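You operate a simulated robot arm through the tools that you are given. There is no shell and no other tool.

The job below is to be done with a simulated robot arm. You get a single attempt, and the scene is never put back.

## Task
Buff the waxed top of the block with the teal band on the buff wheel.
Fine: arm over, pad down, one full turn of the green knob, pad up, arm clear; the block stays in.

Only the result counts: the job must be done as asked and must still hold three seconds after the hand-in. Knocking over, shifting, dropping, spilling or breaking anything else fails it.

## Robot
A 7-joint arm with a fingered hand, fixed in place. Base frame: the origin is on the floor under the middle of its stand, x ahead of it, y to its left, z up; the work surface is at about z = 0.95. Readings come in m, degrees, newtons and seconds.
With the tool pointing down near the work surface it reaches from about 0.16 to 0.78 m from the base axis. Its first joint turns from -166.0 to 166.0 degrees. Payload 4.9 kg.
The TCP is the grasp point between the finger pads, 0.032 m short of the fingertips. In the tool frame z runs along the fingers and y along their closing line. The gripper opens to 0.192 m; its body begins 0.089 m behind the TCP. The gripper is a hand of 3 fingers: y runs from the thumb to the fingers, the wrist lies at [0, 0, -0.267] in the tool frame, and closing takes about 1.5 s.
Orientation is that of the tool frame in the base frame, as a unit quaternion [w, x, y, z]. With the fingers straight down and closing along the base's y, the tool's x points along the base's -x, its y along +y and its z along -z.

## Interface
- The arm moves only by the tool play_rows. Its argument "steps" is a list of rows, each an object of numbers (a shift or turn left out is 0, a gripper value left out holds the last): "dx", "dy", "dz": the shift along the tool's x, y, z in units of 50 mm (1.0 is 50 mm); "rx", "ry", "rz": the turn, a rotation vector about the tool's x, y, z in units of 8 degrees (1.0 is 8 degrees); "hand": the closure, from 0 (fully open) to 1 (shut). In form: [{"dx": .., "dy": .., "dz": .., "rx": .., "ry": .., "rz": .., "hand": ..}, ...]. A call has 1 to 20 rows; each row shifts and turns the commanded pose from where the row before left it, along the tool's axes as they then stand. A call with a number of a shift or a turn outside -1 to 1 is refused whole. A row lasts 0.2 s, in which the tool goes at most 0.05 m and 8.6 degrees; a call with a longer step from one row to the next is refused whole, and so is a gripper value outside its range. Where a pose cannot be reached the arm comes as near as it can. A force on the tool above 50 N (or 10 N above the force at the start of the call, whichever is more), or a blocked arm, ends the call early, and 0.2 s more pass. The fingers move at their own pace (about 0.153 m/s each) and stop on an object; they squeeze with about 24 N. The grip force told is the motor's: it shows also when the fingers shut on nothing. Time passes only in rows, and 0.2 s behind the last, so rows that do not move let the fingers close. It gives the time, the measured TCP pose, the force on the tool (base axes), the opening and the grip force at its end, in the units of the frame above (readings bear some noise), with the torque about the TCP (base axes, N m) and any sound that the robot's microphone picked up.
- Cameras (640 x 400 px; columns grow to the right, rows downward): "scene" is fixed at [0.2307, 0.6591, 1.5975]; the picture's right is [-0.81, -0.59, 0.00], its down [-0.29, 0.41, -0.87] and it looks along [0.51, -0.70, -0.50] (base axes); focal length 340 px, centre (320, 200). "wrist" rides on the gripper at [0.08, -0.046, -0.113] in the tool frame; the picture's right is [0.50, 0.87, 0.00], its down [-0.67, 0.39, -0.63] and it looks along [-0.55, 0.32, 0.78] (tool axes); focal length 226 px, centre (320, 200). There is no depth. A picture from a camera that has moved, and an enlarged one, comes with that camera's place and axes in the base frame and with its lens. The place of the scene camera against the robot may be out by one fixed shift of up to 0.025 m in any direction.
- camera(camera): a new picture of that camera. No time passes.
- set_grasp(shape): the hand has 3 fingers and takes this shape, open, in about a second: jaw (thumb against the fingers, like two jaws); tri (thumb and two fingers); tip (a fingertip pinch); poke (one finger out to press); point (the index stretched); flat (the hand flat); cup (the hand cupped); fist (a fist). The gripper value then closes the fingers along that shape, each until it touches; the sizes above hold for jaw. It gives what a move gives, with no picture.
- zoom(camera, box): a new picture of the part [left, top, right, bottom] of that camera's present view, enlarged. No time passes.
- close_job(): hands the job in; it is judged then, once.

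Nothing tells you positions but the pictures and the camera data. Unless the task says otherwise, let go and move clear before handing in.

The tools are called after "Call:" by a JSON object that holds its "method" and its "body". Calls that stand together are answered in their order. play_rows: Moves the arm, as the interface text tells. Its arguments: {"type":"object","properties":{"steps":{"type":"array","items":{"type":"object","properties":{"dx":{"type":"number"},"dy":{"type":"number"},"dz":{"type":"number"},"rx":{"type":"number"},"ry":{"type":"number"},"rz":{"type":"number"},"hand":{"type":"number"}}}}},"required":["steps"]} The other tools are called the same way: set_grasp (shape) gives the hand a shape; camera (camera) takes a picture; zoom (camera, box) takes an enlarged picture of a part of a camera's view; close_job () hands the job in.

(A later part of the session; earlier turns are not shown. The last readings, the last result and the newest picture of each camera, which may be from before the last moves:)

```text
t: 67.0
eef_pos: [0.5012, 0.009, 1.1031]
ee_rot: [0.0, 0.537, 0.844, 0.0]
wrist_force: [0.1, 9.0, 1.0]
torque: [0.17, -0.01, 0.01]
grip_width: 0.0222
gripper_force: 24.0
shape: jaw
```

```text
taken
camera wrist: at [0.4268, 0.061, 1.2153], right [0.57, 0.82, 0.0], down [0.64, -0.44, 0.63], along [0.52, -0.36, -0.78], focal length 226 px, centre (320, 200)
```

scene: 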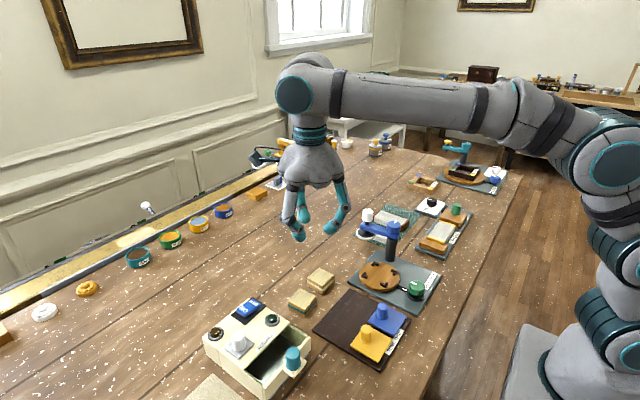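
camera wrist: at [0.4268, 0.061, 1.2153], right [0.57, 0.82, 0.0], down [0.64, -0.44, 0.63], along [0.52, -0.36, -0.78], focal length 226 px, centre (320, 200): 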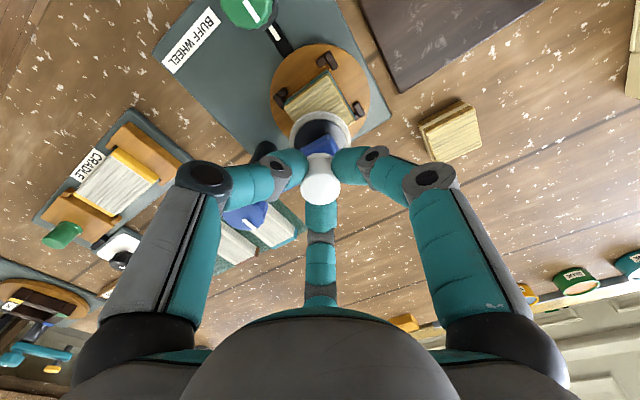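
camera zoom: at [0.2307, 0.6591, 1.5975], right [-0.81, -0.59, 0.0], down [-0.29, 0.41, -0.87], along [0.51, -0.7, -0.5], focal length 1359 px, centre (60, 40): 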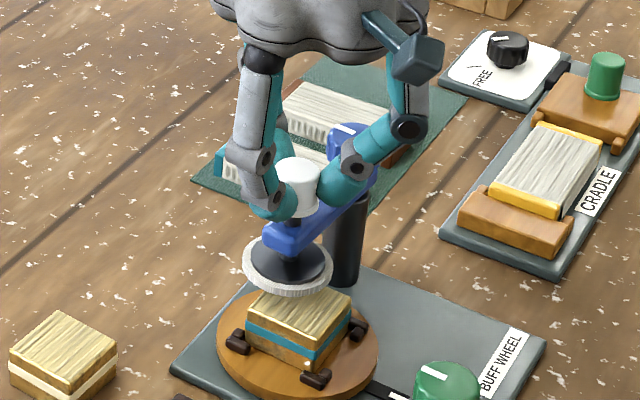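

Now there's about 9 N outward push, so I'll correct by 1.2 mm outward and finish the last 12° so the pad is over the block.

Call:
{"method": "play_rows", "body": {"steps": [{"dx": 0.022, "dy": 0.012}, {"dx": 0.0925, "dy": -0.1915, "rz": -1}, {"dx": 0.046, "dy": -0.096, "rz": -0.5}, {}]}}

Call:
{"method": "zoom", "body": {"camera": "scene", "box": [340, 190, 430, 290]}}

Call:
{"method": "camera", "body": {"camera": "wrist"}}

```text
t: 68.0
eef_pos: [0.4883, 0.0074, 1.1034]
ee_rot: [0.003, 0.445, 0.896, 0.002]
wrist_force: [28.8, 2.2, 1.1]
torque: [-0.09, -0.86, 0.03]
grip_width: 0.022
gripper_force: 23.7
shape: jaw
```

```text
4.00 times, centred on (385, 240) of scene
camera zoom: at [0.2307, 0.6591, 1.5975], right [-0.81, -0.59, 0.0], down [-0.29, 0.41, -0.87], along [0.51, -0.7, -0.5], focal length 1359 px, centre (60, 40)
```

zoom: 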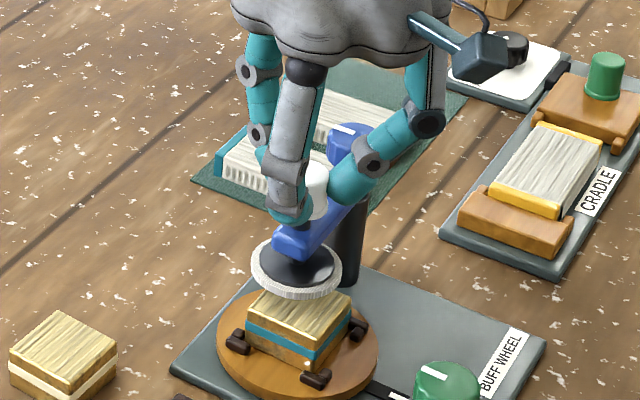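

```text
taken
camera wrist: at [0.403, 0.0439, 1.216], right [0.39, 0.92, 0.0], down [0.71, -0.3, 0.64], along [0.59, -0.25, -0.77], focal length 226 px, centre (320, 200)
```

wrist: 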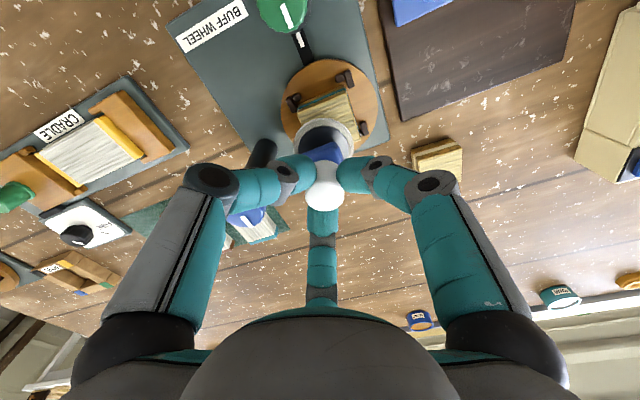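

The arm has reached its end stop over the block (the sideways force rose to 29 N). I'll back off about 3.5 mm to relax that before pressing the pad down.

Call:
{"method": "play_rows", "body": {"steps": [{"dx": -0.042, "dy": 0.056}, {}]}}

Call:
{"method": "zoom", "body": {"camera": "wrist", "box": [250, 40, 390, 230]}}

Call:
{"method": "zoom", "body": {"camera": "scene", "box": [350, 210, 420, 290]}}

```text
t: 68.6
eef_pos: [0.4892, 0.0083, 1.1011]
ee_rot: [0.001, 0.446, 0.895, 0.0]
wrist_force: [17.4, 1.0, 0.9]
torque: [-0.14, -0.6, 0.0]
grip_width: 0.0221
gripper_force: 24.1
shape: jaw
```

```text
2.11 times, centred on (320, 135) of wrist
camera zoom: at [0.405, 0.0445, 1.2151], right [0.39, 0.92, 0.0], down [0.71, -0.3, 0.63], along [0.58, -0.25, -0.78], focal length 476 px, centre (320, 337)
```

zoom: 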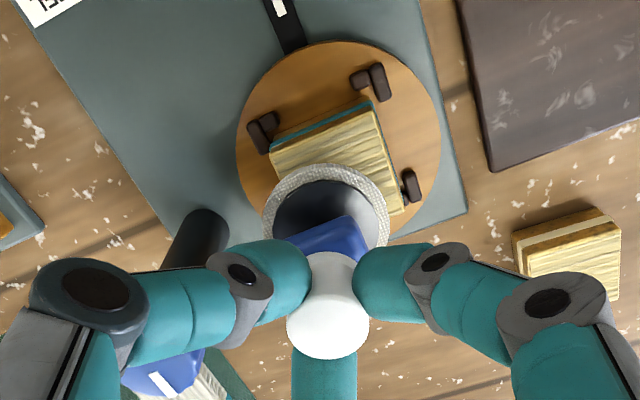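

```text
5.00 times, centred on (385, 250) of scene
camera zoom: at [0.2307, 0.6591, 1.5975], right [-0.81, -0.59, 0.0], down [-0.29, 0.41, -0.87], along [0.51, -0.7, -0.5], focal length 1698 px, centre (-5, -50)
```

zoom: 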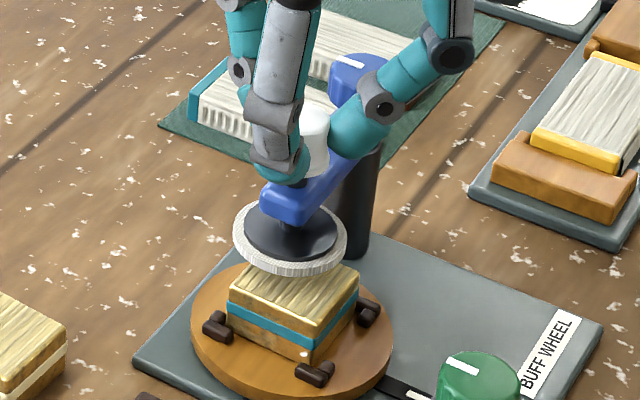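

Call:
{"method": "play_rows", "body": {"steps": [{"dx": -0.05, "dy": 0.066}, {}]}}

Call:
{"method": "zoom", "body": {"camera": "wrist", "box": [250, 40, 390, 230]}}

```text
t: 69.2
eef_pos: [0.493, 0.0096, 1.1017]
ee_rot: [-0.002, 0.447, 0.895, -0.001]
wrist_force: [-1.2, 4.3, 0.3]
torque: [-0.06, -0.06, -0.11]
grip_width: 0.0226
gripper_force: 24.4
shape: jaw
```

```text
2.11 times, centred on (320, 135) of wrist
camera zoom: at [0.4084, 0.0455, 1.2151], right [0.39, 0.92, 0.0], down [0.72, -0.3, 0.63], along [0.58, -0.25, -0.78], focal length 476 px, centre (320, 337)
```

zoom: 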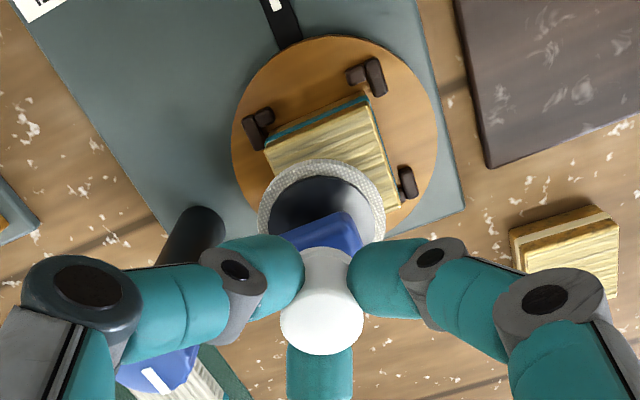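

The pad is over the block and the sideways load is gone. I'll now push the knob down in small steps, watching the force for contact with the block.

Call:
{"method": "play_rows", "body": {"steps": [{"dz": 0.05}, {"dz": 0.05}, {}]}}

Call:
{"method": "zoom", "body": {"camera": "scene", "box": [350, 210, 420, 290]}}

```text
t: 70.0
eef_pos: [0.494, 0.0084, 1.0976]
ee_rot: [0.0, 0.446, 0.895, 0.0]
wrist_force: [-4.4, 9.1, -2.0]
torque: [0.05, 0.09, -0.17]
grip_width: 0.0225
gripper_force: 23.8
shape: jaw
```

```text
5.00 times, centred on (385, 250) of scene
camera zoom: at [0.2307, 0.6591, 1.5975], right [-0.81, -0.59, 0.0], down [-0.29, 0.41, -0.87], along [0.51, -0.7, -0.5], focal length 1698 px, centre (-5, -50)
```

zoom: 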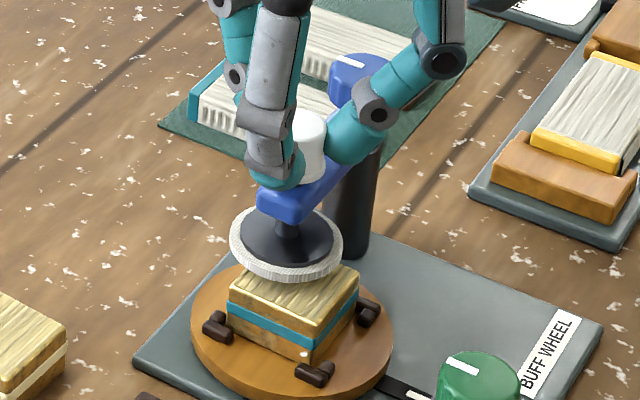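

Call:
{"method": "play_rows", "body": {"steps": [{"dx": 0.019, "dy": 0.0145}, {"dz": 0.05}, {"dz": 0.05}, {}]}}

Call:
{"method": "zoom", "body": {"camera": "scene", "box": [350, 210, 420, 290]}}

```text
t: 71.0
eef_pos: [0.4946, 0.0097, 1.0928]
ee_rot: [0.0, 0.446, 0.895, 0.0]
wrist_force: [-2.3, 1.7, -1.7]
torque: [-0.13, 0.08, -0.14]
grip_width: 0.0228
gripper_force: 23.6
shape: jaw
```

```text
5.00 times, centred on (385, 250) of scene
camera zoom: at [0.2307, 0.6591, 1.5975], right [-0.81, -0.59, 0.0], down [-0.29, 0.41, -0.87], along [0.51, -0.7, -0.5], focal length 1698 px, centre (-5, -50)
```

zoom: 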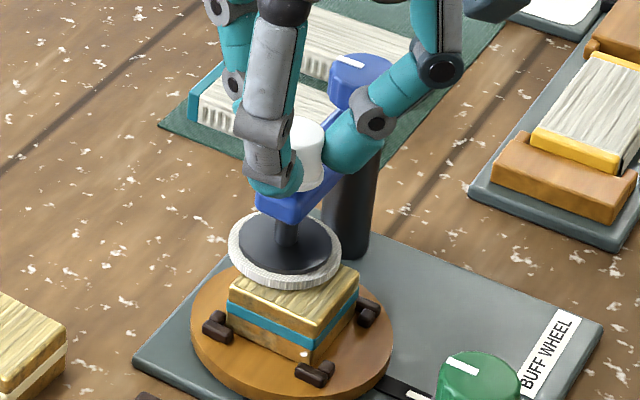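

Call:
{"method": "play_rows", "body": {"steps": [{"dz": 0.04}, {}]}}

Call:
{"method": "play_rows", "body": {"steps": [{"dz": 0.04}, {}]}}

Call:
{"method": "zoom", "body": {"camera": "scene", "box": [350, 210, 420, 290]}}

```text
t: 71.6
eef_pos: [0.4945, 0.0099, 1.0911]
ee_rot: [-0.001, 0.447, 0.895, 0.0]
wrist_force: [-1.3, 6.4, 0.8]
torque: [0.02, 0.04, -0.13]
grip_width: 0.0227
gripper_force: 23.8
shape: jaw
```

```text
t: 72.2
eef_pos: [0.4948, 0.0099, 1.09]
ee_rot: [0.001, 0.446, 0.895, 0.0]
wrist_force: [-9.1, 7.5, 14.7]
torque: [-0.04, 0.13, -0.21]
grip_width: 0.0232
gripper_force: 24.3
shape: jaw
```

```text
5.00 times, centred on (385, 250) of scene
camera zoom: at [0.2307, 0.6591, 1.5975], right [-0.81, -0.59, 0.0], down [-0.29, 0.41, -0.87], along [0.51, -0.7, -0.5], focal length 1698 px, centre (-5, -50)
```

zoom: 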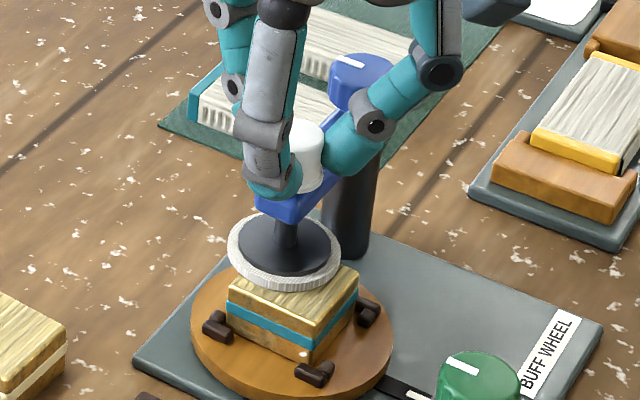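

There's now 15 N upward, so either the pad has reached the block or the fingers reached the arm. I'll check both views.

Call:
{"method": "camera", "body": {"camera": "wrist"}}

Call:
{"method": "zoom", "body": {"camera": "wrist", "box": [260, 70, 380, 220]}}

Call:
{"method": "zoom", "body": {"camera": "scene", "box": [360, 225, 410, 280]}}

```text
taken
camera wrist: at [0.4102, 0.0457, 1.2035], right [0.39, 0.92, 0.0], down [0.71, -0.3, 0.63], along [0.58, -0.25, -0.77], focal length 226 px, centre (320, 200)
```

wrist: 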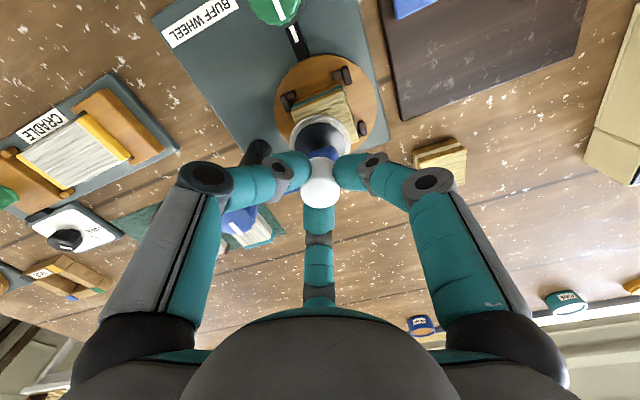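

```text
2.67 times, centred on (320, 145) of wrist
camera zoom: at [0.4102, 0.0457, 1.2035], right [0.39, 0.92, 0.0], down [0.71, -0.3, 0.63], along [0.58, -0.25, -0.77], focal length 603 px, centre (320, 347)
```

zoom: 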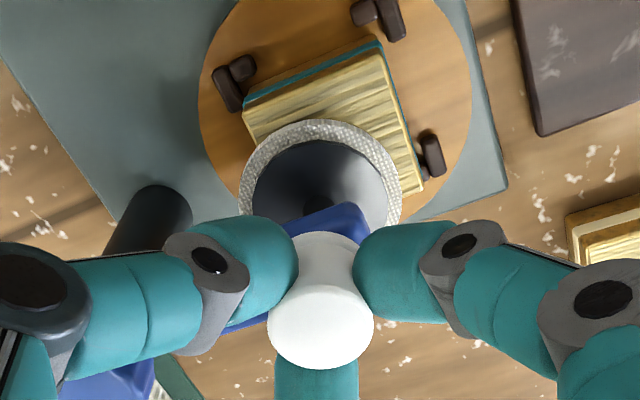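

```text
7.27 times, centred on (385, 252) of scene
camera zoom: at [0.2307, 0.6591, 1.5975], right [-0.81, -0.59, 0.0], down [-0.29, 0.41, -0.87], along [0.51, -0.7, -0.5], focal length 2471 px, centre (-153, -182)
```

zoom: 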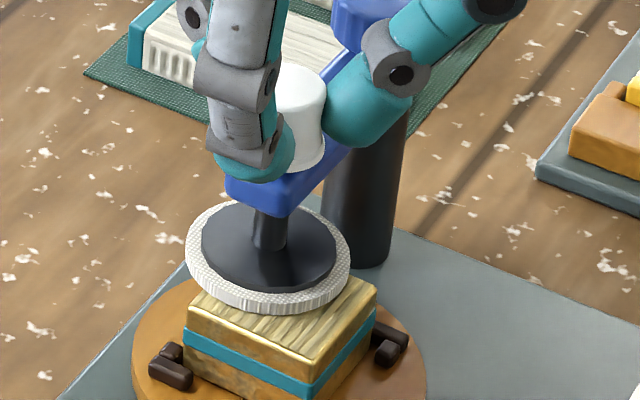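

The knob's underside looks right at the arm top and the pad at the block. I'll release the knob and lift the hand a bit to see whether the pad stays down and touches the block.

Call:
{"method": "play_rows", "body": {"steps": [{"hand": 0.75}, {}, {"hand": 0.62}, {}, {}, {"dz": -0.3}, {"dz": -0.6}, {"dz": -0.8}, {"dz": -0.6}, {}]}}

Call:
{"method": "zoom", "body": {"camera": "scene", "box": [350, 210, 420, 290]}}

Call:
{"method": "camera", "body": {"camera": "wrist"}}

```text
t: 74.4
eef_pos: [0.4946, 0.0073, 1.2039]
ee_rot: [0.0, 0.446, 0.895, 0.0]
wrist_force: [-0.3, -0.2, 0.8]
torque: [-0.03, -0.01, 0.01]
grip_width: 0.0726
gripper_force: 0.0
shape: jaw
```

```text
5.00 times, centred on (385, 250) of scene
camera zoom: at [0.2307, 0.6591, 1.5975], right [-0.81, -0.59, 0.0], down [-0.29, 0.41, -0.87], along [0.51, -0.7, -0.5], focal length 1698 px, centre (-5, -50)
```

zoom: 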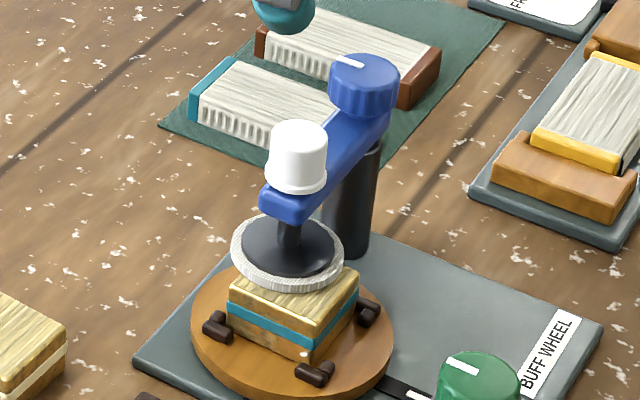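

```text
taken
camera wrist: at [0.411, 0.0432, 1.3166], right [0.39, 0.92, 0.0], down [0.71, -0.3, 0.63], along [0.58, -0.25, -0.78], focal length 226 px, centre (320, 200)
```

wrist: 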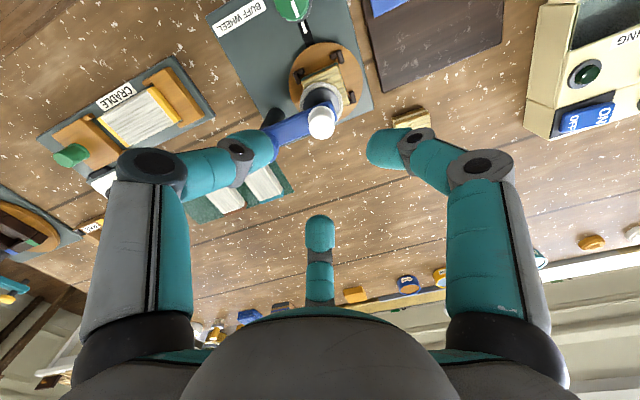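

Call:
{"method": "zoom", "body": {"camera": "scene", "box": [365, 225, 405, 275]}}

Call:
{"method": "zoom", "body": {"camera": "wrist", "box": [270, 30, 370, 150]}}

```text
8.00 times, centred on (385, 250) of scene
camera zoom: at [0.2307, 0.6591, 1.5975], right [-0.81, -0.59, 0.0], down [-0.29, 0.41, -0.87], along [0.51, -0.7, -0.5], focal length 2718 px, centre (-200, -200)
```

zoom: 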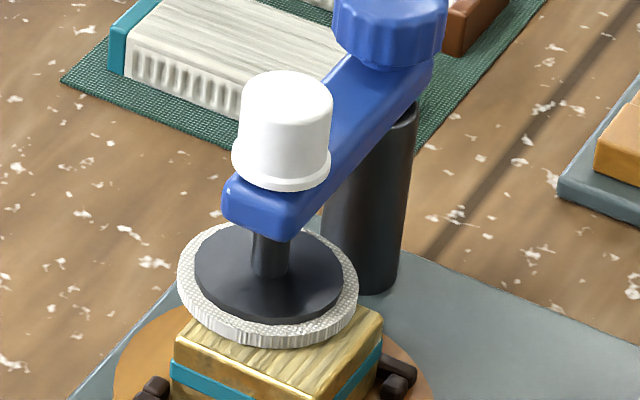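

```text
3.33 times, centred on (320, 90) of wrist
camera zoom: at [0.411, 0.0432, 1.3166], right [0.39, 0.92, 0.0], down [0.71, -0.3, 0.63], along [0.58, -0.25, -0.78], focal length 754 px, centre (320, 567)
```

zoom: 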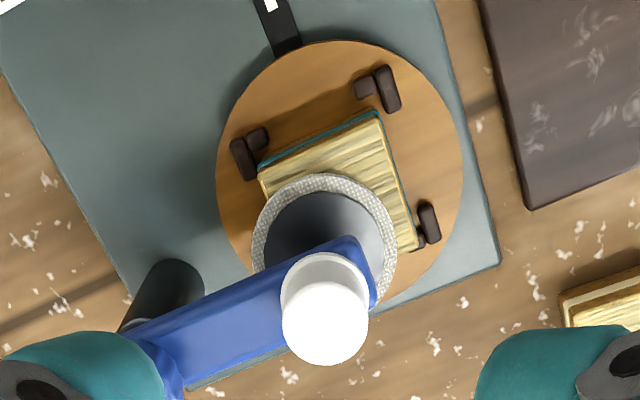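

Measuring the views, about 5 mm of stem still shows above the arm and the pad hovers a few mm over the block, so the fingers had stopped on the arm. I'll press the knob the rest of the way from above with the poke finger.

Call:
{"method": "set_grasp", "body": {"shape": "poke"}}

Call:
{"method": "play_rows", "body": {"steps": [{"dx": 0.053, "dy": -0.01}, {"dz": 0.5}, {"dz": 0.5}, {"dz": 0.4}, {}]}}

Call:
{"method": "camera", "body": {"camera": "wrist"}}

Call:
{"method": "zoom", "body": {"camera": "scene", "box": [350, 180, 430, 280]}}

```text
t: 75.3
eef_pos: [0.4952, 0.0076, 1.2032]
ee_rot: [0.0, 0.447, 0.895, -0.001]
wrist_force: [-0.1, 0.3, 0.3]
torque: [0.01, 0.03, 0.0]
grip_width: 0.0
gripper_force: 0.0
shape: poke
```

```text
t: 76.5
eef_pos: [0.4912, 0.01, 1.1336]
ee_rot: [0.0, 0.447, 0.895, 0.0]
wrist_force: [0.8, 0.8, -0.6]
torque: [-0.01, 0.02, 0.0]
grip_width: 0.0003
gripper_force: 0.0
shape: poke
```

```text
taken
camera wrist: at [0.4077, 0.0465, 1.2466], right [0.39, 0.92, 0.0], down [0.71, -0.3, 0.63], along [0.58, -0.25, -0.78], focal length 226 px, centre (320, 200)
```

wrist: 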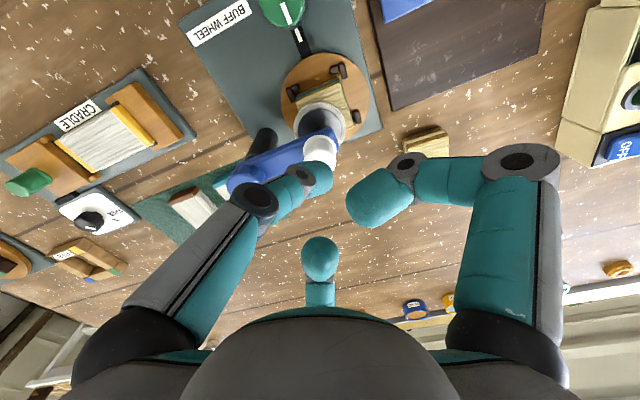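

```text
4.00 times, centred on (390, 230) of scene
camera zoom: at [0.2307, 0.6591, 1.5975], right [-0.81, -0.59, 0.0], down [-0.29, 0.41, -0.87], along [0.51, -0.7, -0.5], focal length 1359 px, centre (40, 80)
```

zoom: 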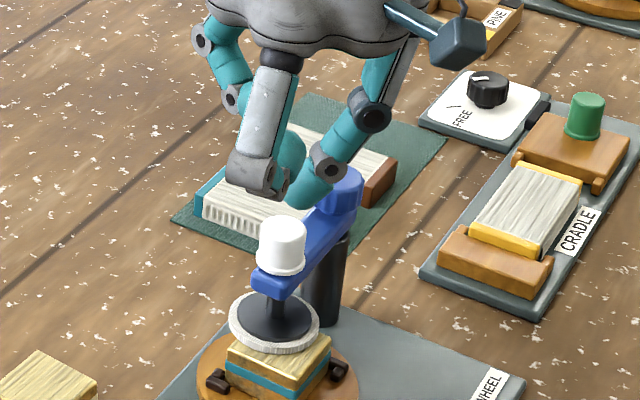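

The poke tip is above the knob. I'll lower onto it and press gently in small steps.

Call:
{"method": "play_rows", "body": {"steps": [{"dz": 0.1}, {"dz": 0.1}, {}]}}

Call:
{"method": "play_rows", "body": {"steps": [{"dz": 0.06}, {}]}}

Call:
{"method": "zoom", "body": {"camera": "scene", "box": [350, 190, 430, 280]}}

```text
t: 77.3
eef_pos: [0.4922, 0.0111, 1.1241]
ee_rot: [0.0, 0.446, 0.895, 0.0]
wrist_force: [0.2, 0.0, 0.0]
torque: [0.03, -0.02, -0.03]
grip_width: 0.0
gripper_force: 0.1
shape: poke
```

```text
t: 77.9
eef_pos: [0.4921, 0.0096, 1.1217]
ee_rot: [0.001, 0.446, 0.895, 0.0]
wrist_force: [0.6, 1.1, 0.0]
torque: [0.03, -0.01, 0.01]
grip_width: 0.0
gripper_force: 0.0
shape: poke
```

```text
4.44 times, centred on (390, 235) of scene
camera zoom: at [0.2307, 0.6591, 1.5975], right [-0.81, -0.59, 0.0], down [-0.29, 0.41, -0.87], along [0.51, -0.7, -0.5], focal length 1510 px, centre (9, 44)
```

zoom: 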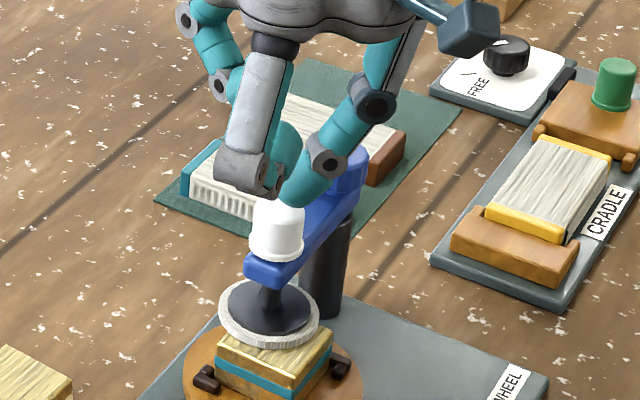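

The tip sits about 6–8 mm off-centre toward the thumb side. I'll shift that amount along tool y and then press.

Call:
{"method": "play_rows", "body": {"steps": [{"dz": -0.06}, {"dy": 0.13}, {"dz": 0.06}, {}]}}

Call:
{"method": "play_rows", "body": {"steps": [{"dz": 0.06}, {}]}}

Call:
{"method": "play_rows", "body": {"steps": [{"dz": 0.06}, {}]}}

Call:
{"method": "zoom", "body": {"camera": "scene", "box": [350, 190, 430, 280]}}

```text
t: 78.9
eef_pos: [0.4972, 0.015, 1.1212]
ee_rot: [0.0, 0.446, 0.895, 0.0]
wrist_force: [1.0, 0.3, -0.3]
torque: [0.03, 0.0, -0.03]
grip_width: 0.0
gripper_force: 0.2
shape: poke
```

```text
t: 79.5
eef_pos: [0.4973, 0.0135, 1.1177]
ee_rot: [0.0, 0.446, 0.895, 0.001]
wrist_force: [0.7, 0.5, 0.1]
torque: [0.0, 0.02, 0.0]
grip_width: 0.0003
gripper_force: 0.1
shape: poke
```

```text
t: 80.1
eef_pos: [0.4977, 0.0136, 1.1144]
ee_rot: [0.0, 0.446, 0.895, 0.0]
wrist_force: [0.0, 0.7, -0.3]
torque: [-0.01, 0.01, 0.02]
grip_width: 0.0
gripper_force: 0.0
shape: poke
```

```text
4.44 times, centred on (390, 235) of scene
camera zoom: at [0.2307, 0.6591, 1.5975], right [-0.81, -0.59, 0.0], down [-0.29, 0.41, -0.87], along [0.51, -0.7, -0.5], focal length 1510 px, centre (9, 44)
```

zoom: 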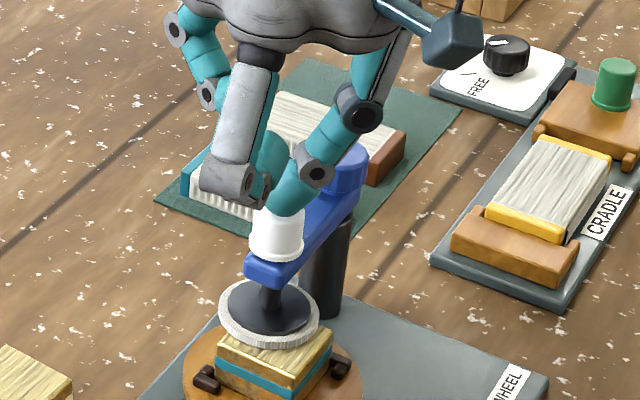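

Call:
{"method": "play_rows", "body": {"steps": [{"dz": 0.05}, {}]}}

Call:
{"method": "play_rows", "body": {"steps": [{"dz": 0.04}, {}]}}

Call:
{"method": "zoom", "body": {"camera": "scene", "box": [360, 210, 410, 280]}}

```text
t: 80.7
eef_pos: [0.4969, 0.0148, 1.1131]
ee_rot: [0.0, 0.446, 0.895, 0.0]
wrist_force: [-0.3, -0.4, 1.6]
torque: [0.01, 0.03, 0.02]
grip_width: 0.0002
gripper_force: 0.1
shape: poke
```

```text
t: 81.3
eef_pos: [0.4986, 0.0149, 1.1119]
ee_rot: [0.001, 0.446, 0.895, 0.001]
wrist_force: [-5.8, 0.6, 20.6]
torque: [0.07, 0.14, 0.02]
grip_width: 0.0
gripper_force: 0.0
shape: poke
```

```text
5.71 times, centred on (385, 245) of scene
camera zoom: at [0.2307, 0.6591, 1.5975], right [-0.81, -0.59, 0.0], down [-0.29, 0.41, -0.87], along [0.51, -0.7, -0.5], focal length 1941 px, centre (-51, -57)
```

zoom: 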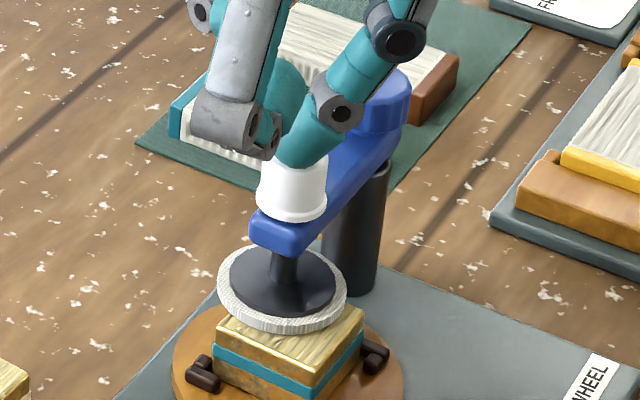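

The pad is at a hard stop: 20 N with no further movement, and the knob flange is down on the arm. I'll lift off, reopen to jaw, and move above the green knob.

Call:
{"method": "play_rows", "body": {"steps": [{"dz": -0.3}, {"dz": -0.8}, {"dz": -0.9}, {}]}}

Call:
{"method": "set_grasp", "body": {"shape": "jaw"}}

Call:
{"method": "play_rows", "body": {"steps": [{"dx": 0.501, "dy": -0.549, "hand": 0.6}, {"dx": 0.501, "dy": -0.549}, {"dx": 0.501, "dy": -0.549}, {"rz": 0.7}, {"rz": 0.7}, {"rz": 0.725}, {}]}}

Call:
{"method": "camera", "body": {"camera": "wrist"}}

Call:
{"method": "zoom", "body": {"camera": "scene", "box": [340, 190, 460, 310]}}

```text
t: 82.3
eef_pos: [0.4967, 0.0153, 1.2104]
ee_rot: [-0.001, 0.446, 0.895, 0.0]
wrist_force: [-0.4, -1.0, -0.6]
torque: [0.01, -0.02, -0.02]
grip_width: 0.0
gripper_force: 0.1
shape: poke
```

```text
t: 83.2
eef_pos: [0.4954, 0.0151, 1.2099]
ee_rot: [0.0, 0.446, 0.895, 0.0]
wrist_force: [-0.1, 1.0, 0.0]
torque: [0.01, -0.03, 0.06]
grip_width: 0.1921
gripper_force: 0.0
shape: jaw
```

```text
t: 84.8
eef_pos: [0.3866, 0.0269, 1.2102]
ee_rot: [0.0, 0.574, 0.819, -0.001]
wrist_force: [0.3, -0.7, 0.3]
torque: [-0.03, 0.01, -0.01]
grip_width: 0.077
gripper_force: 0.0
shape: jaw
```

```text
taken
camera wrist: at [0.3163, 0.0856, 1.323], right [0.64, 0.77, 0.0], down [0.59, -0.5, 0.63], along [0.48, -0.41, -0.78], focal length 226 px, centre (320, 200)
```

wrist: 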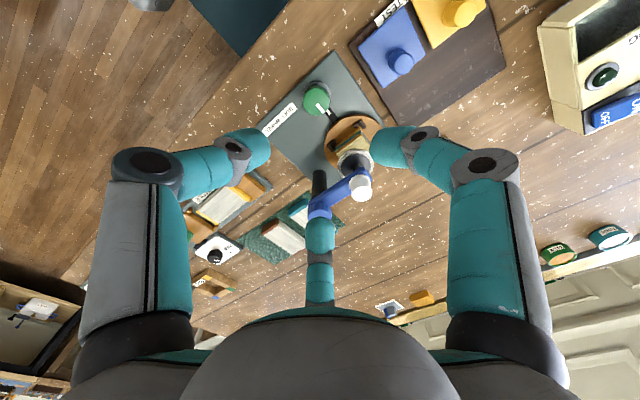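

```text
3.33 times, centred on (400, 250) of scene
camera zoom: at [0.2307, 0.6591, 1.5975], right [-0.81, -0.59, 0.0], down [-0.29, 0.41, -0.87], along [0.51, -0.7, -0.5], focal length 1132 px, centre (53, 33)
```

zoom: 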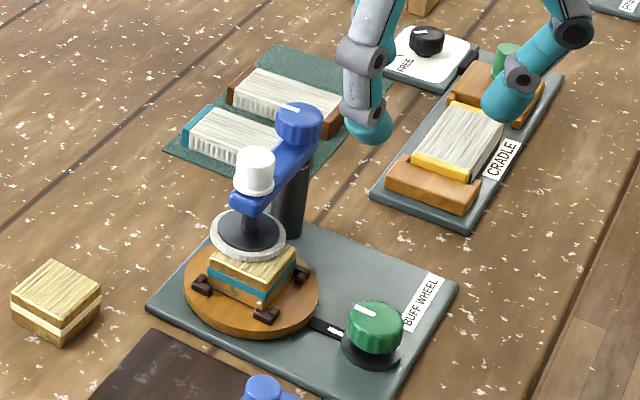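

Call:
{"method": "zoom", "body": {"camera": "scene", "box": [365, 225, 405, 275]}}

Call:
{"method": "zoom", "body": {"camera": "wrist", "box": [260, 60, 400, 210]}}

Call:
{"method": "zoom", "body": {"camera": "scene", "box": [395, 270, 435, 310]}}

```text
8.00 times, centred on (385, 250) of scene
camera zoom: at [0.2307, 0.6591, 1.5975], right [-0.81, -0.59, 0.0], down [-0.29, 0.41, -0.87], along [0.51, -0.7, -0.5], focal length 2718 px, centre (-200, -200)
```

zoom: 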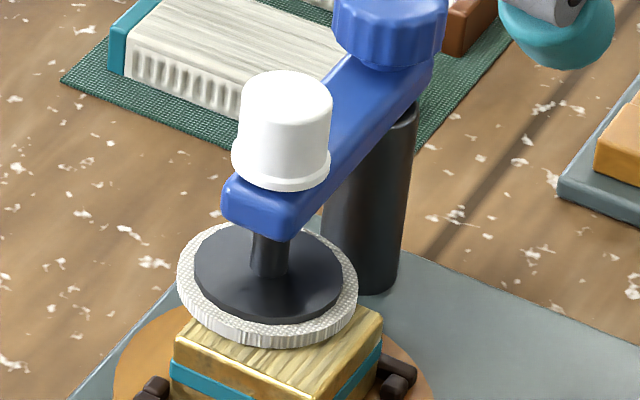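

```text
2.67 times, centred on (330, 135) of wrist
camera zoom: at [0.3163, 0.0856, 1.323], right [0.64, 0.77, 0.0], down [0.59, -0.5, 0.63], along [0.48, -0.41, -0.78], focal length 603 px, centre (293, 373)
```

zoom: 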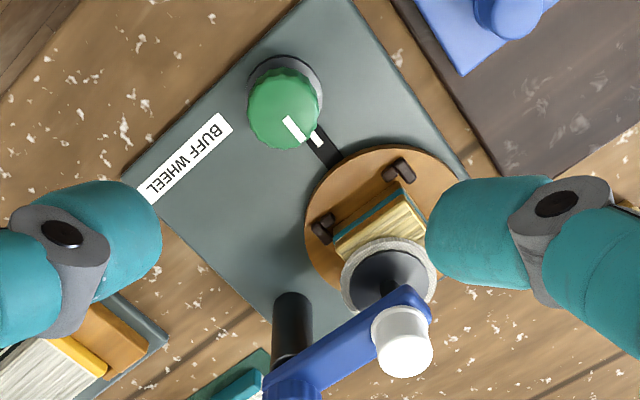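

```text
10.00 times, centred on (415, 290) of scene
camera zoom: at [0.2307, 0.6591, 1.5975], right [-0.81, -0.59, 0.0], down [-0.29, 0.41, -0.87], along [0.51, -0.7, -0.5], focal length 3397 px, centre (-630, -700)
```

zoom: 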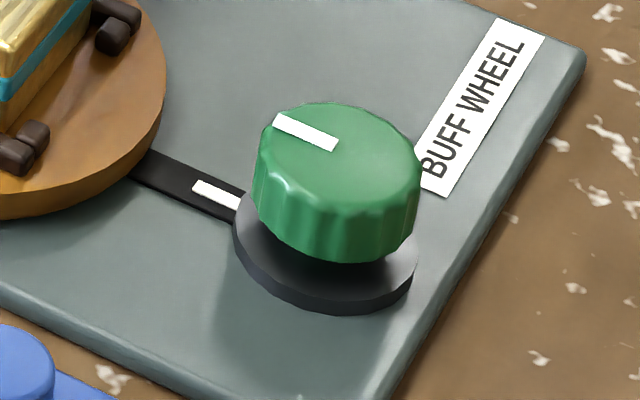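

The pad position is unchanged and holding. I'll go partway down over the green knob to measure its axis precisely.

Call:
{"method": "play_rows", "body": {"steps": [{"dz": 0.8}, {"dz": 0.8}, {"dz": 0.6}, {}]}}

Call:
{"method": "camera", "body": {"camera": "wrist"}}

Call:
{"method": "zoom", "body": {"camera": "wrist", "box": [260, 90, 380, 220]}}

Call:
{"method": "zoom", "body": {"camera": "scene", "box": [350, 200, 450, 310]}}

```text
t: 85.8
eef_pos: [0.3862, 0.0229, 1.1005]
ee_rot: [0.0, 0.573, 0.819, -0.001]
wrist_force: [-0.4, 0.2, 0.3]
torque: [-0.02, 0.01, -0.02]
grip_width: 0.0772
gripper_force: 0.1
shape: jaw
```

```text
taken
camera wrist: at [0.3155, 0.082, 1.2144], right [0.64, 0.77, 0.0], down [0.59, -0.5, 0.63], along [0.48, -0.41, -0.78], focal length 226 px, centre (320, 200)
```

wrist: 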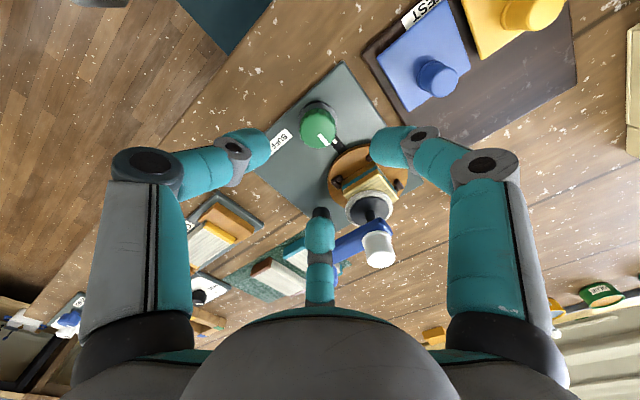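

```text
3.08 times, centred on (320, 155) of wrist
camera zoom: at [0.3155, 0.082, 1.2144], right [0.64, 0.77, 0.0], down [0.59, -0.5, 0.63], along [0.48, -0.41, -0.78], focal length 696 px, centre (320, 338)
```

zoom: 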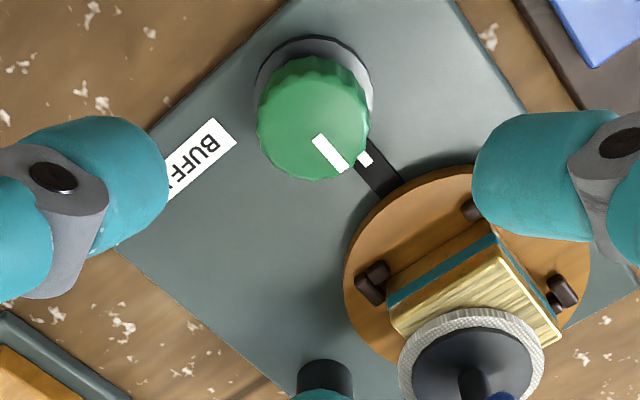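

```text
3.64 times, centred on (400, 255) of scene
camera zoom: at [0.2307, 0.6591, 1.5975], right [-0.81, -0.59, 0.0], down [-0.29, 0.41, -0.87], along [0.51, -0.7, -0.5], focal length 1235 px, centre (29, 0)
```

zoom: 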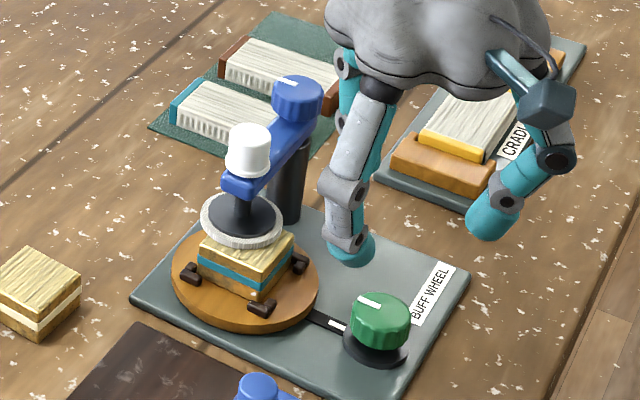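

Estimates of the green knob axis scatter by a few mm at this range, so I'll lower to just above it and measure again close to the tool centre.

Call:
{"method": "play_rows", "body": {"steps": [{"dz": 0.5}, {"dz": 0.4}, {}]}}

Call:
{"method": "zoom", "body": {"camera": "wrist", "box": [260, 90, 380, 220]}}

Call:
{"method": "zoom", "body": {"camera": "scene", "box": [350, 210, 450, 320]}}

```text
t: 86.6
eef_pos: [0.3865, 0.0234, 1.0543]
ee_rot: [0.001, 0.574, 0.819, 0.0]
wrist_force: [0.5, 0.3, 0.3]
torque: [0.0, -0.02, -0.02]
grip_width: 0.0767
gripper_force: 0.0
shape: jaw
```

```text
3.08 times, centred on (320, 155) of wrist
camera zoom: at [0.3163, 0.0837, 1.1677], right [0.64, 0.77, 0.0], down [0.59, -0.5, 0.63], along [0.48, -0.41, -0.78], focal length 696 px, centre (320, 338)
```

zoom: 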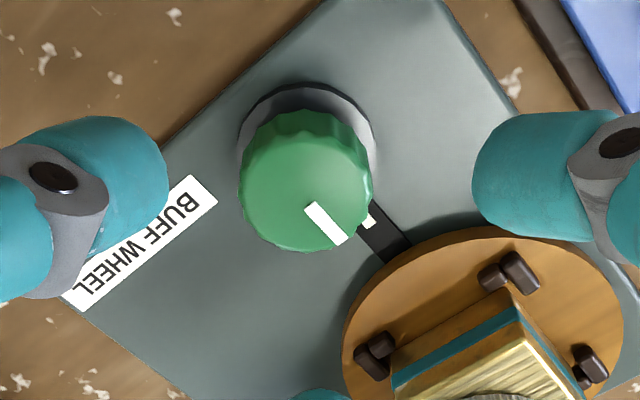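

```text
3.64 times, centred on (400, 265) of scene
camera zoom: at [0.2307, 0.6591, 1.5975], right [-0.81, -0.59, 0.0], down [-0.29, 0.41, -0.87], along [0.51, -0.7, -0.5], focal length 1235 px, centre (29, -36)
```

zoom: 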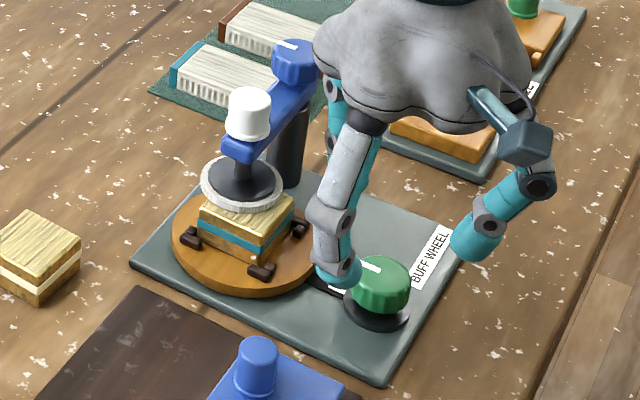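

The knob axis is about (1.5, -5) mm off in the tool frame, with the top at about z = 1.0. I'll correct, lower to grip height and check.

Call:
{"method": "play_rows", "body": {"steps": [{"dx": 0.03, "dy": -0.1}, {"dz": 0.3}, {"dz": 0.3}, {"dz": 0.22}, {}]}}

Call:
{"method": "camera", "body": {"camera": "wrist"}}

Call:
{"method": "zoom", "body": {"camera": "wrist", "box": [260, 90, 400, 230]}}

Call:
{"method": "zoom", "body": {"camera": "scene", "box": [350, 210, 450, 320]}}

```text
t: 87.8
eef_pos: [0.3809, 0.0255, 1.0133]
ee_rot: [0.001, 0.574, 0.819, 0.0]
wrist_force: [0.7, -0.8, 0.8]
torque: [-0.01, 0.01, -0.03]
grip_width: 0.0772
gripper_force: 0.0
shape: jaw
```

```text
taken
camera wrist: at [0.311, 0.0842, 1.1265], right [0.64, 0.77, 0.0], down [0.59, -0.5, 0.63], along [0.48, -0.41, -0.78], focal length 226 px, centre (320, 200)
```

wrist: 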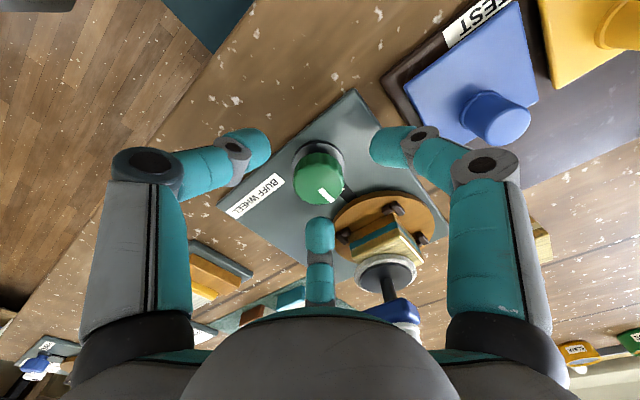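

```text
2.86 times, centred on (330, 160) of wrist
camera zoom: at [0.311, 0.0842, 1.1265], right [0.64, 0.77, 0.0], down [0.59, -0.5, 0.63], along [0.48, -0.41, -0.78], focal length 646 px, centre (291, 314)
```

zoom: 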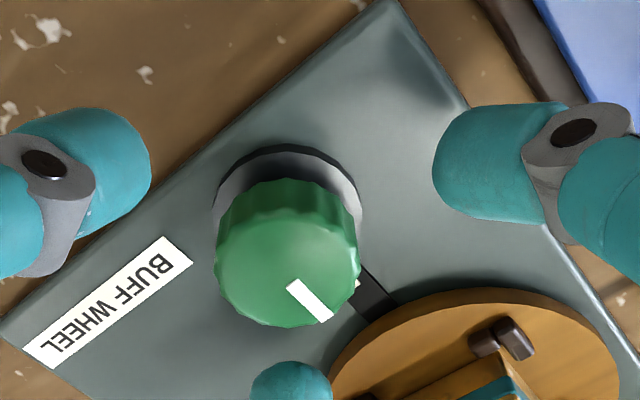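

```text
3.64 times, centred on (400, 265) of scene
camera zoom: at [0.2307, 0.6591, 1.5975], right [-0.81, -0.59, 0.0], down [-0.29, 0.41, -0.87], along [0.51, -0.7, -0.5], focal length 1235 px, centre (29, -36)
```

zoom: 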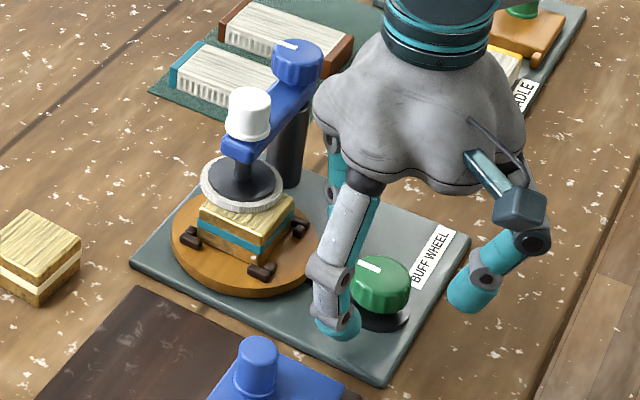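

The knob is centred to within 2 mm. I'll nudge and close on it, noting the pointer's starting position on the index mark.

Call:
{"method": "play_rows", "body": {"steps": [{"dx": 0.025, "dy": -0.02}, {"hand": 0.75}, {}, {}, {"hand": 1.0}, {}, {}, {}]}}

Call:
{"method": "camera", "body": {"camera": "wrist"}}

Call:
{"method": "zoom", "body": {"camera": "scene", "box": [350, 210, 450, 320]}}

```text
t: 89.6
eef_pos: [0.3785, 0.0246, 1.0138]
ee_rot: [0.0, 0.573, 0.819, 0.0]
wrist_force: [-0.8, 1.2, -0.8]
torque: [-0.01, 0.04, 0.0]
grip_width: 0.0286
gripper_force: 24.2
shape: jaw
```

```text
taken
camera wrist: at [0.3088, 0.0847, 1.1273], right [0.64, 0.77, 0.0], down [0.59, -0.5, 0.63], along [0.48, -0.41, -0.78], focal length 226 px, centre (320, 200)
```

wrist: 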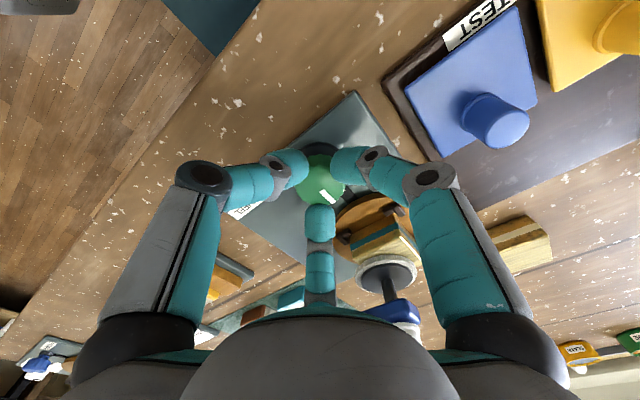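

```text
3.64 times, centred on (400, 265) of scene
camera zoom: at [0.2307, 0.6591, 1.5975], right [-0.81, -0.59, 0.0], down [-0.29, 0.41, -0.87], along [0.51, -0.7, -0.5], focal length 1235 px, centre (29, -36)
```

zoom: 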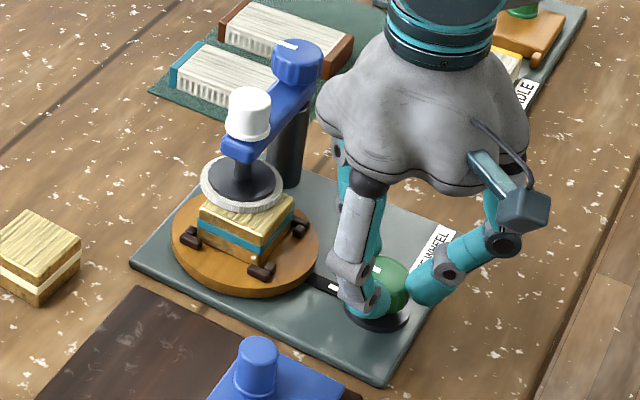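

Gripped. I'll turn 16° clockwise as a test and watch the pointer, the disc and the forces.

Call:
{"method": "play_rows", "body": {"steps": [{"rz": 0.7}, {"rz": 0.7}, {"rz": 0.6}, {}]}}

Call:
{"method": "zoom", "body": {"camera": "wrist", "box": [260, 120, 430, 320]}}

Call:
{"method": "zoom", "body": {"camera": "scene", "box": [350, 210, 450, 320]}}

```text
t: 90.6
eef_pos: [0.3789, 0.0268, 1.0141]
ee_rot: [0.001, 0.683, 0.73, 0.001]
wrist_force: [3.7, 2.8, -1.3]
torque: [0.09, -0.11, 0.12]
grip_width: 0.0282
gripper_force: 24.2
shape: jaw
```

```text
2.00 times, centred on (345, 220) of wrist
camera zoom: at [0.3285, 0.1026, 1.1273], right [0.83, 0.56, 0.0], down [0.43, -0.64, 0.63], along [0.35, -0.52, -0.78], focal length 452 px, centre (270, 160)
```

zoom: 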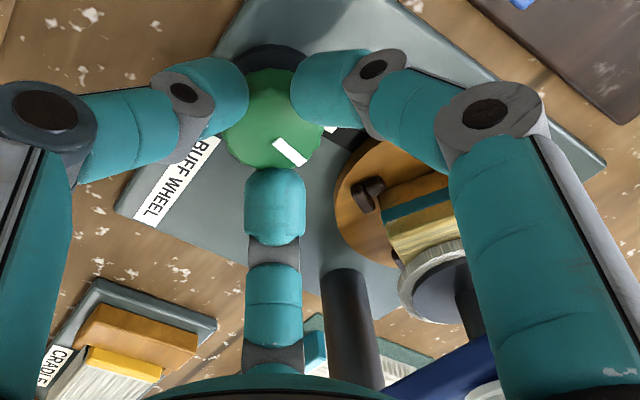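

```text
3.64 times, centred on (400, 265) of scene
camera zoom: at [0.2307, 0.6591, 1.5975], right [-0.81, -0.59, 0.0], down [-0.29, 0.41, -0.87], along [0.51, -0.7, -0.5], focal length 1235 px, centre (29, -36)
```

zoom: 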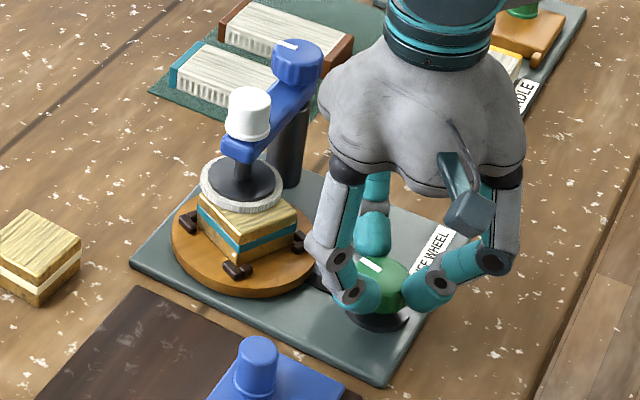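

The disc turns the same way as the knob, and torque is low. Clockwise also pushes the pad toward the arm's stop, so that's a good direction. I'll continue another 24°.

Call:
{"method": "play_rows", "body": {"steps": [{"rz": 0.75}, {"rz": 0.75}, {"rz": 0.75}, {"rz": 0.75}, {}]}}

Call:
{"method": "zoom", "body": {"camera": "wrist", "box": [260, 120, 430, 320]}}

Call:
{"method": "zoom", "body": {"camera": "scene", "box": [350, 210, 450, 320]}}

```text
t: 91.8
eef_pos: [0.38, 0.0249, 1.017]
ee_rot: [0.002, 0.819, 0.574, 0.003]
wrist_force: [0.6, 1.6, 28.1]
torque: [-0.08, 0.0, 0.04]
grip_width: 0.0269
gripper_force: 24.0
shape: jaw
```

```text
2.00 times, centred on (345, 220) of wrist
camera zoom: at [0.3644, 0.1165, 1.1301], right [0.98, 0.17, 0.0], down [0.13, -0.76, 0.63], along [0.11, -0.62, -0.77], focal length 452 px, centre (270, 160)
```

zoom: 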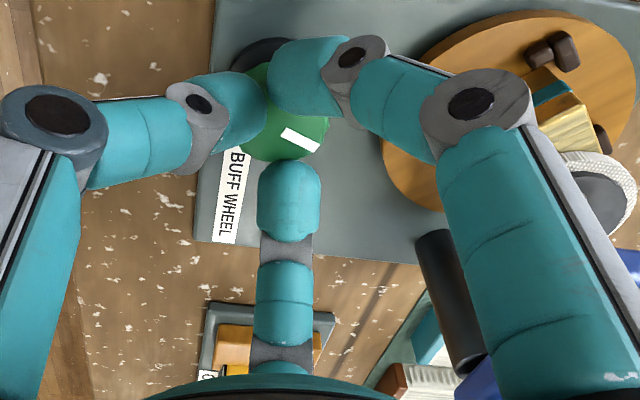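

```text
3.64 times, centred on (400, 265) of scene
camera zoom: at [0.2307, 0.6591, 1.5975], right [-0.81, -0.59, 0.0], down [-0.29, 0.41, -0.87], along [0.51, -0.7, -0.5], focal length 1235 px, centre (29, -36)
```

zoom: 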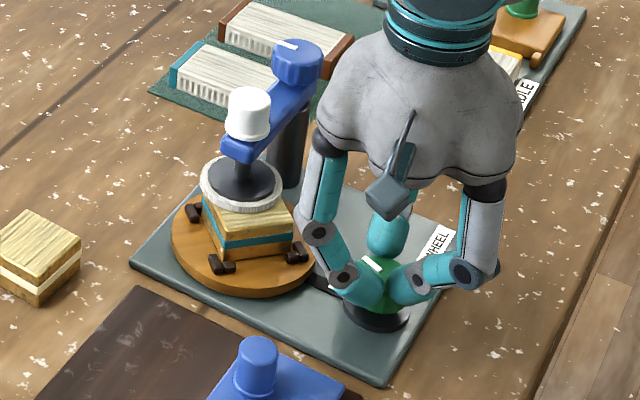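

The knob followed only partly and the hand was pushed up (28 N), so the tips crept up the tapered knob. I'll open, measure the actual pointer angle, and re-grip a little lower.

Call:
{"method": "play_rows", "body": {"steps": [{"hand": 0.75}, {}, {"hand": 0.62}, {}, {}]}}

Call:
{"method": "zoom", "body": {"camera": "wrist", "box": [260, 100, 400, 240]}}

Call:
{"method": "zoom", "body": {"camera": "scene", "box": [350, 230, 430, 310]}}

Call:
{"method": "zoom", "body": {"camera": "scene", "box": [395, 270, 435, 310]}}

```text
t: 93.0
eef_pos: [0.3784, 0.0261, 1.014]
ee_rot: [0.001, 0.819, 0.574, 0.0]
wrist_force: [-0.3, 0.3, -0.5]
torque: [0.0, 0.01, -0.01]
grip_width: 0.0724
gripper_force: 0.1
shape: jaw
```

```text
2.86 times, centred on (330, 170) of wrist
camera zoom: at [0.3637, 0.1165, 1.1276], right [0.98, 0.17, 0.0], down [0.14, -0.76, 0.63], along [0.11, -0.62, -0.78], focal length 646 px, centre (291, 286)
```

zoom: 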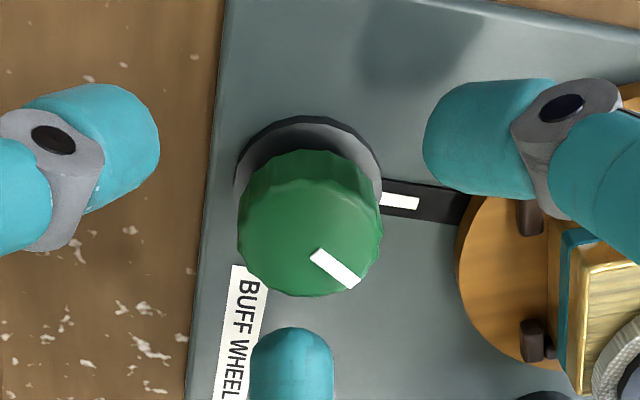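

```text
5.00 times, centred on (390, 270) of scene
camera zoom: at [0.2307, 0.6591, 1.5975], right [-0.81, -0.59, 0.0], down [-0.29, 0.41, -0.87], along [0.51, -0.7, -0.5], focal length 1698 px, centre (-30, -150)
```

zoom: 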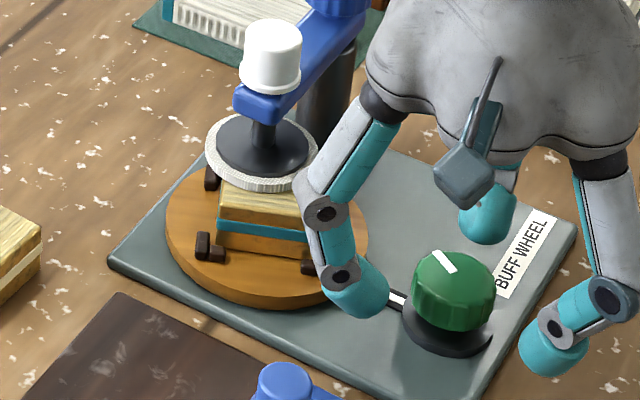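

```text
10.00 times, centred on (415, 290) of scene
camera zoom: at [0.2307, 0.6591, 1.5975], right [-0.81, -0.59, 0.0], down [-0.29, 0.41, -0.87], along [0.51, -0.7, -0.5], focal length 3397 px, centre (-630, -700)
```

zoom: 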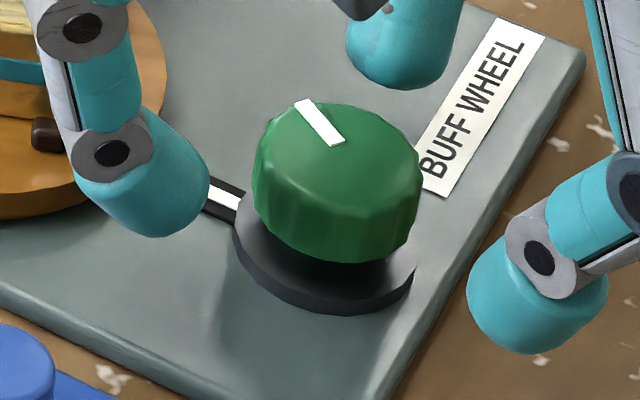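

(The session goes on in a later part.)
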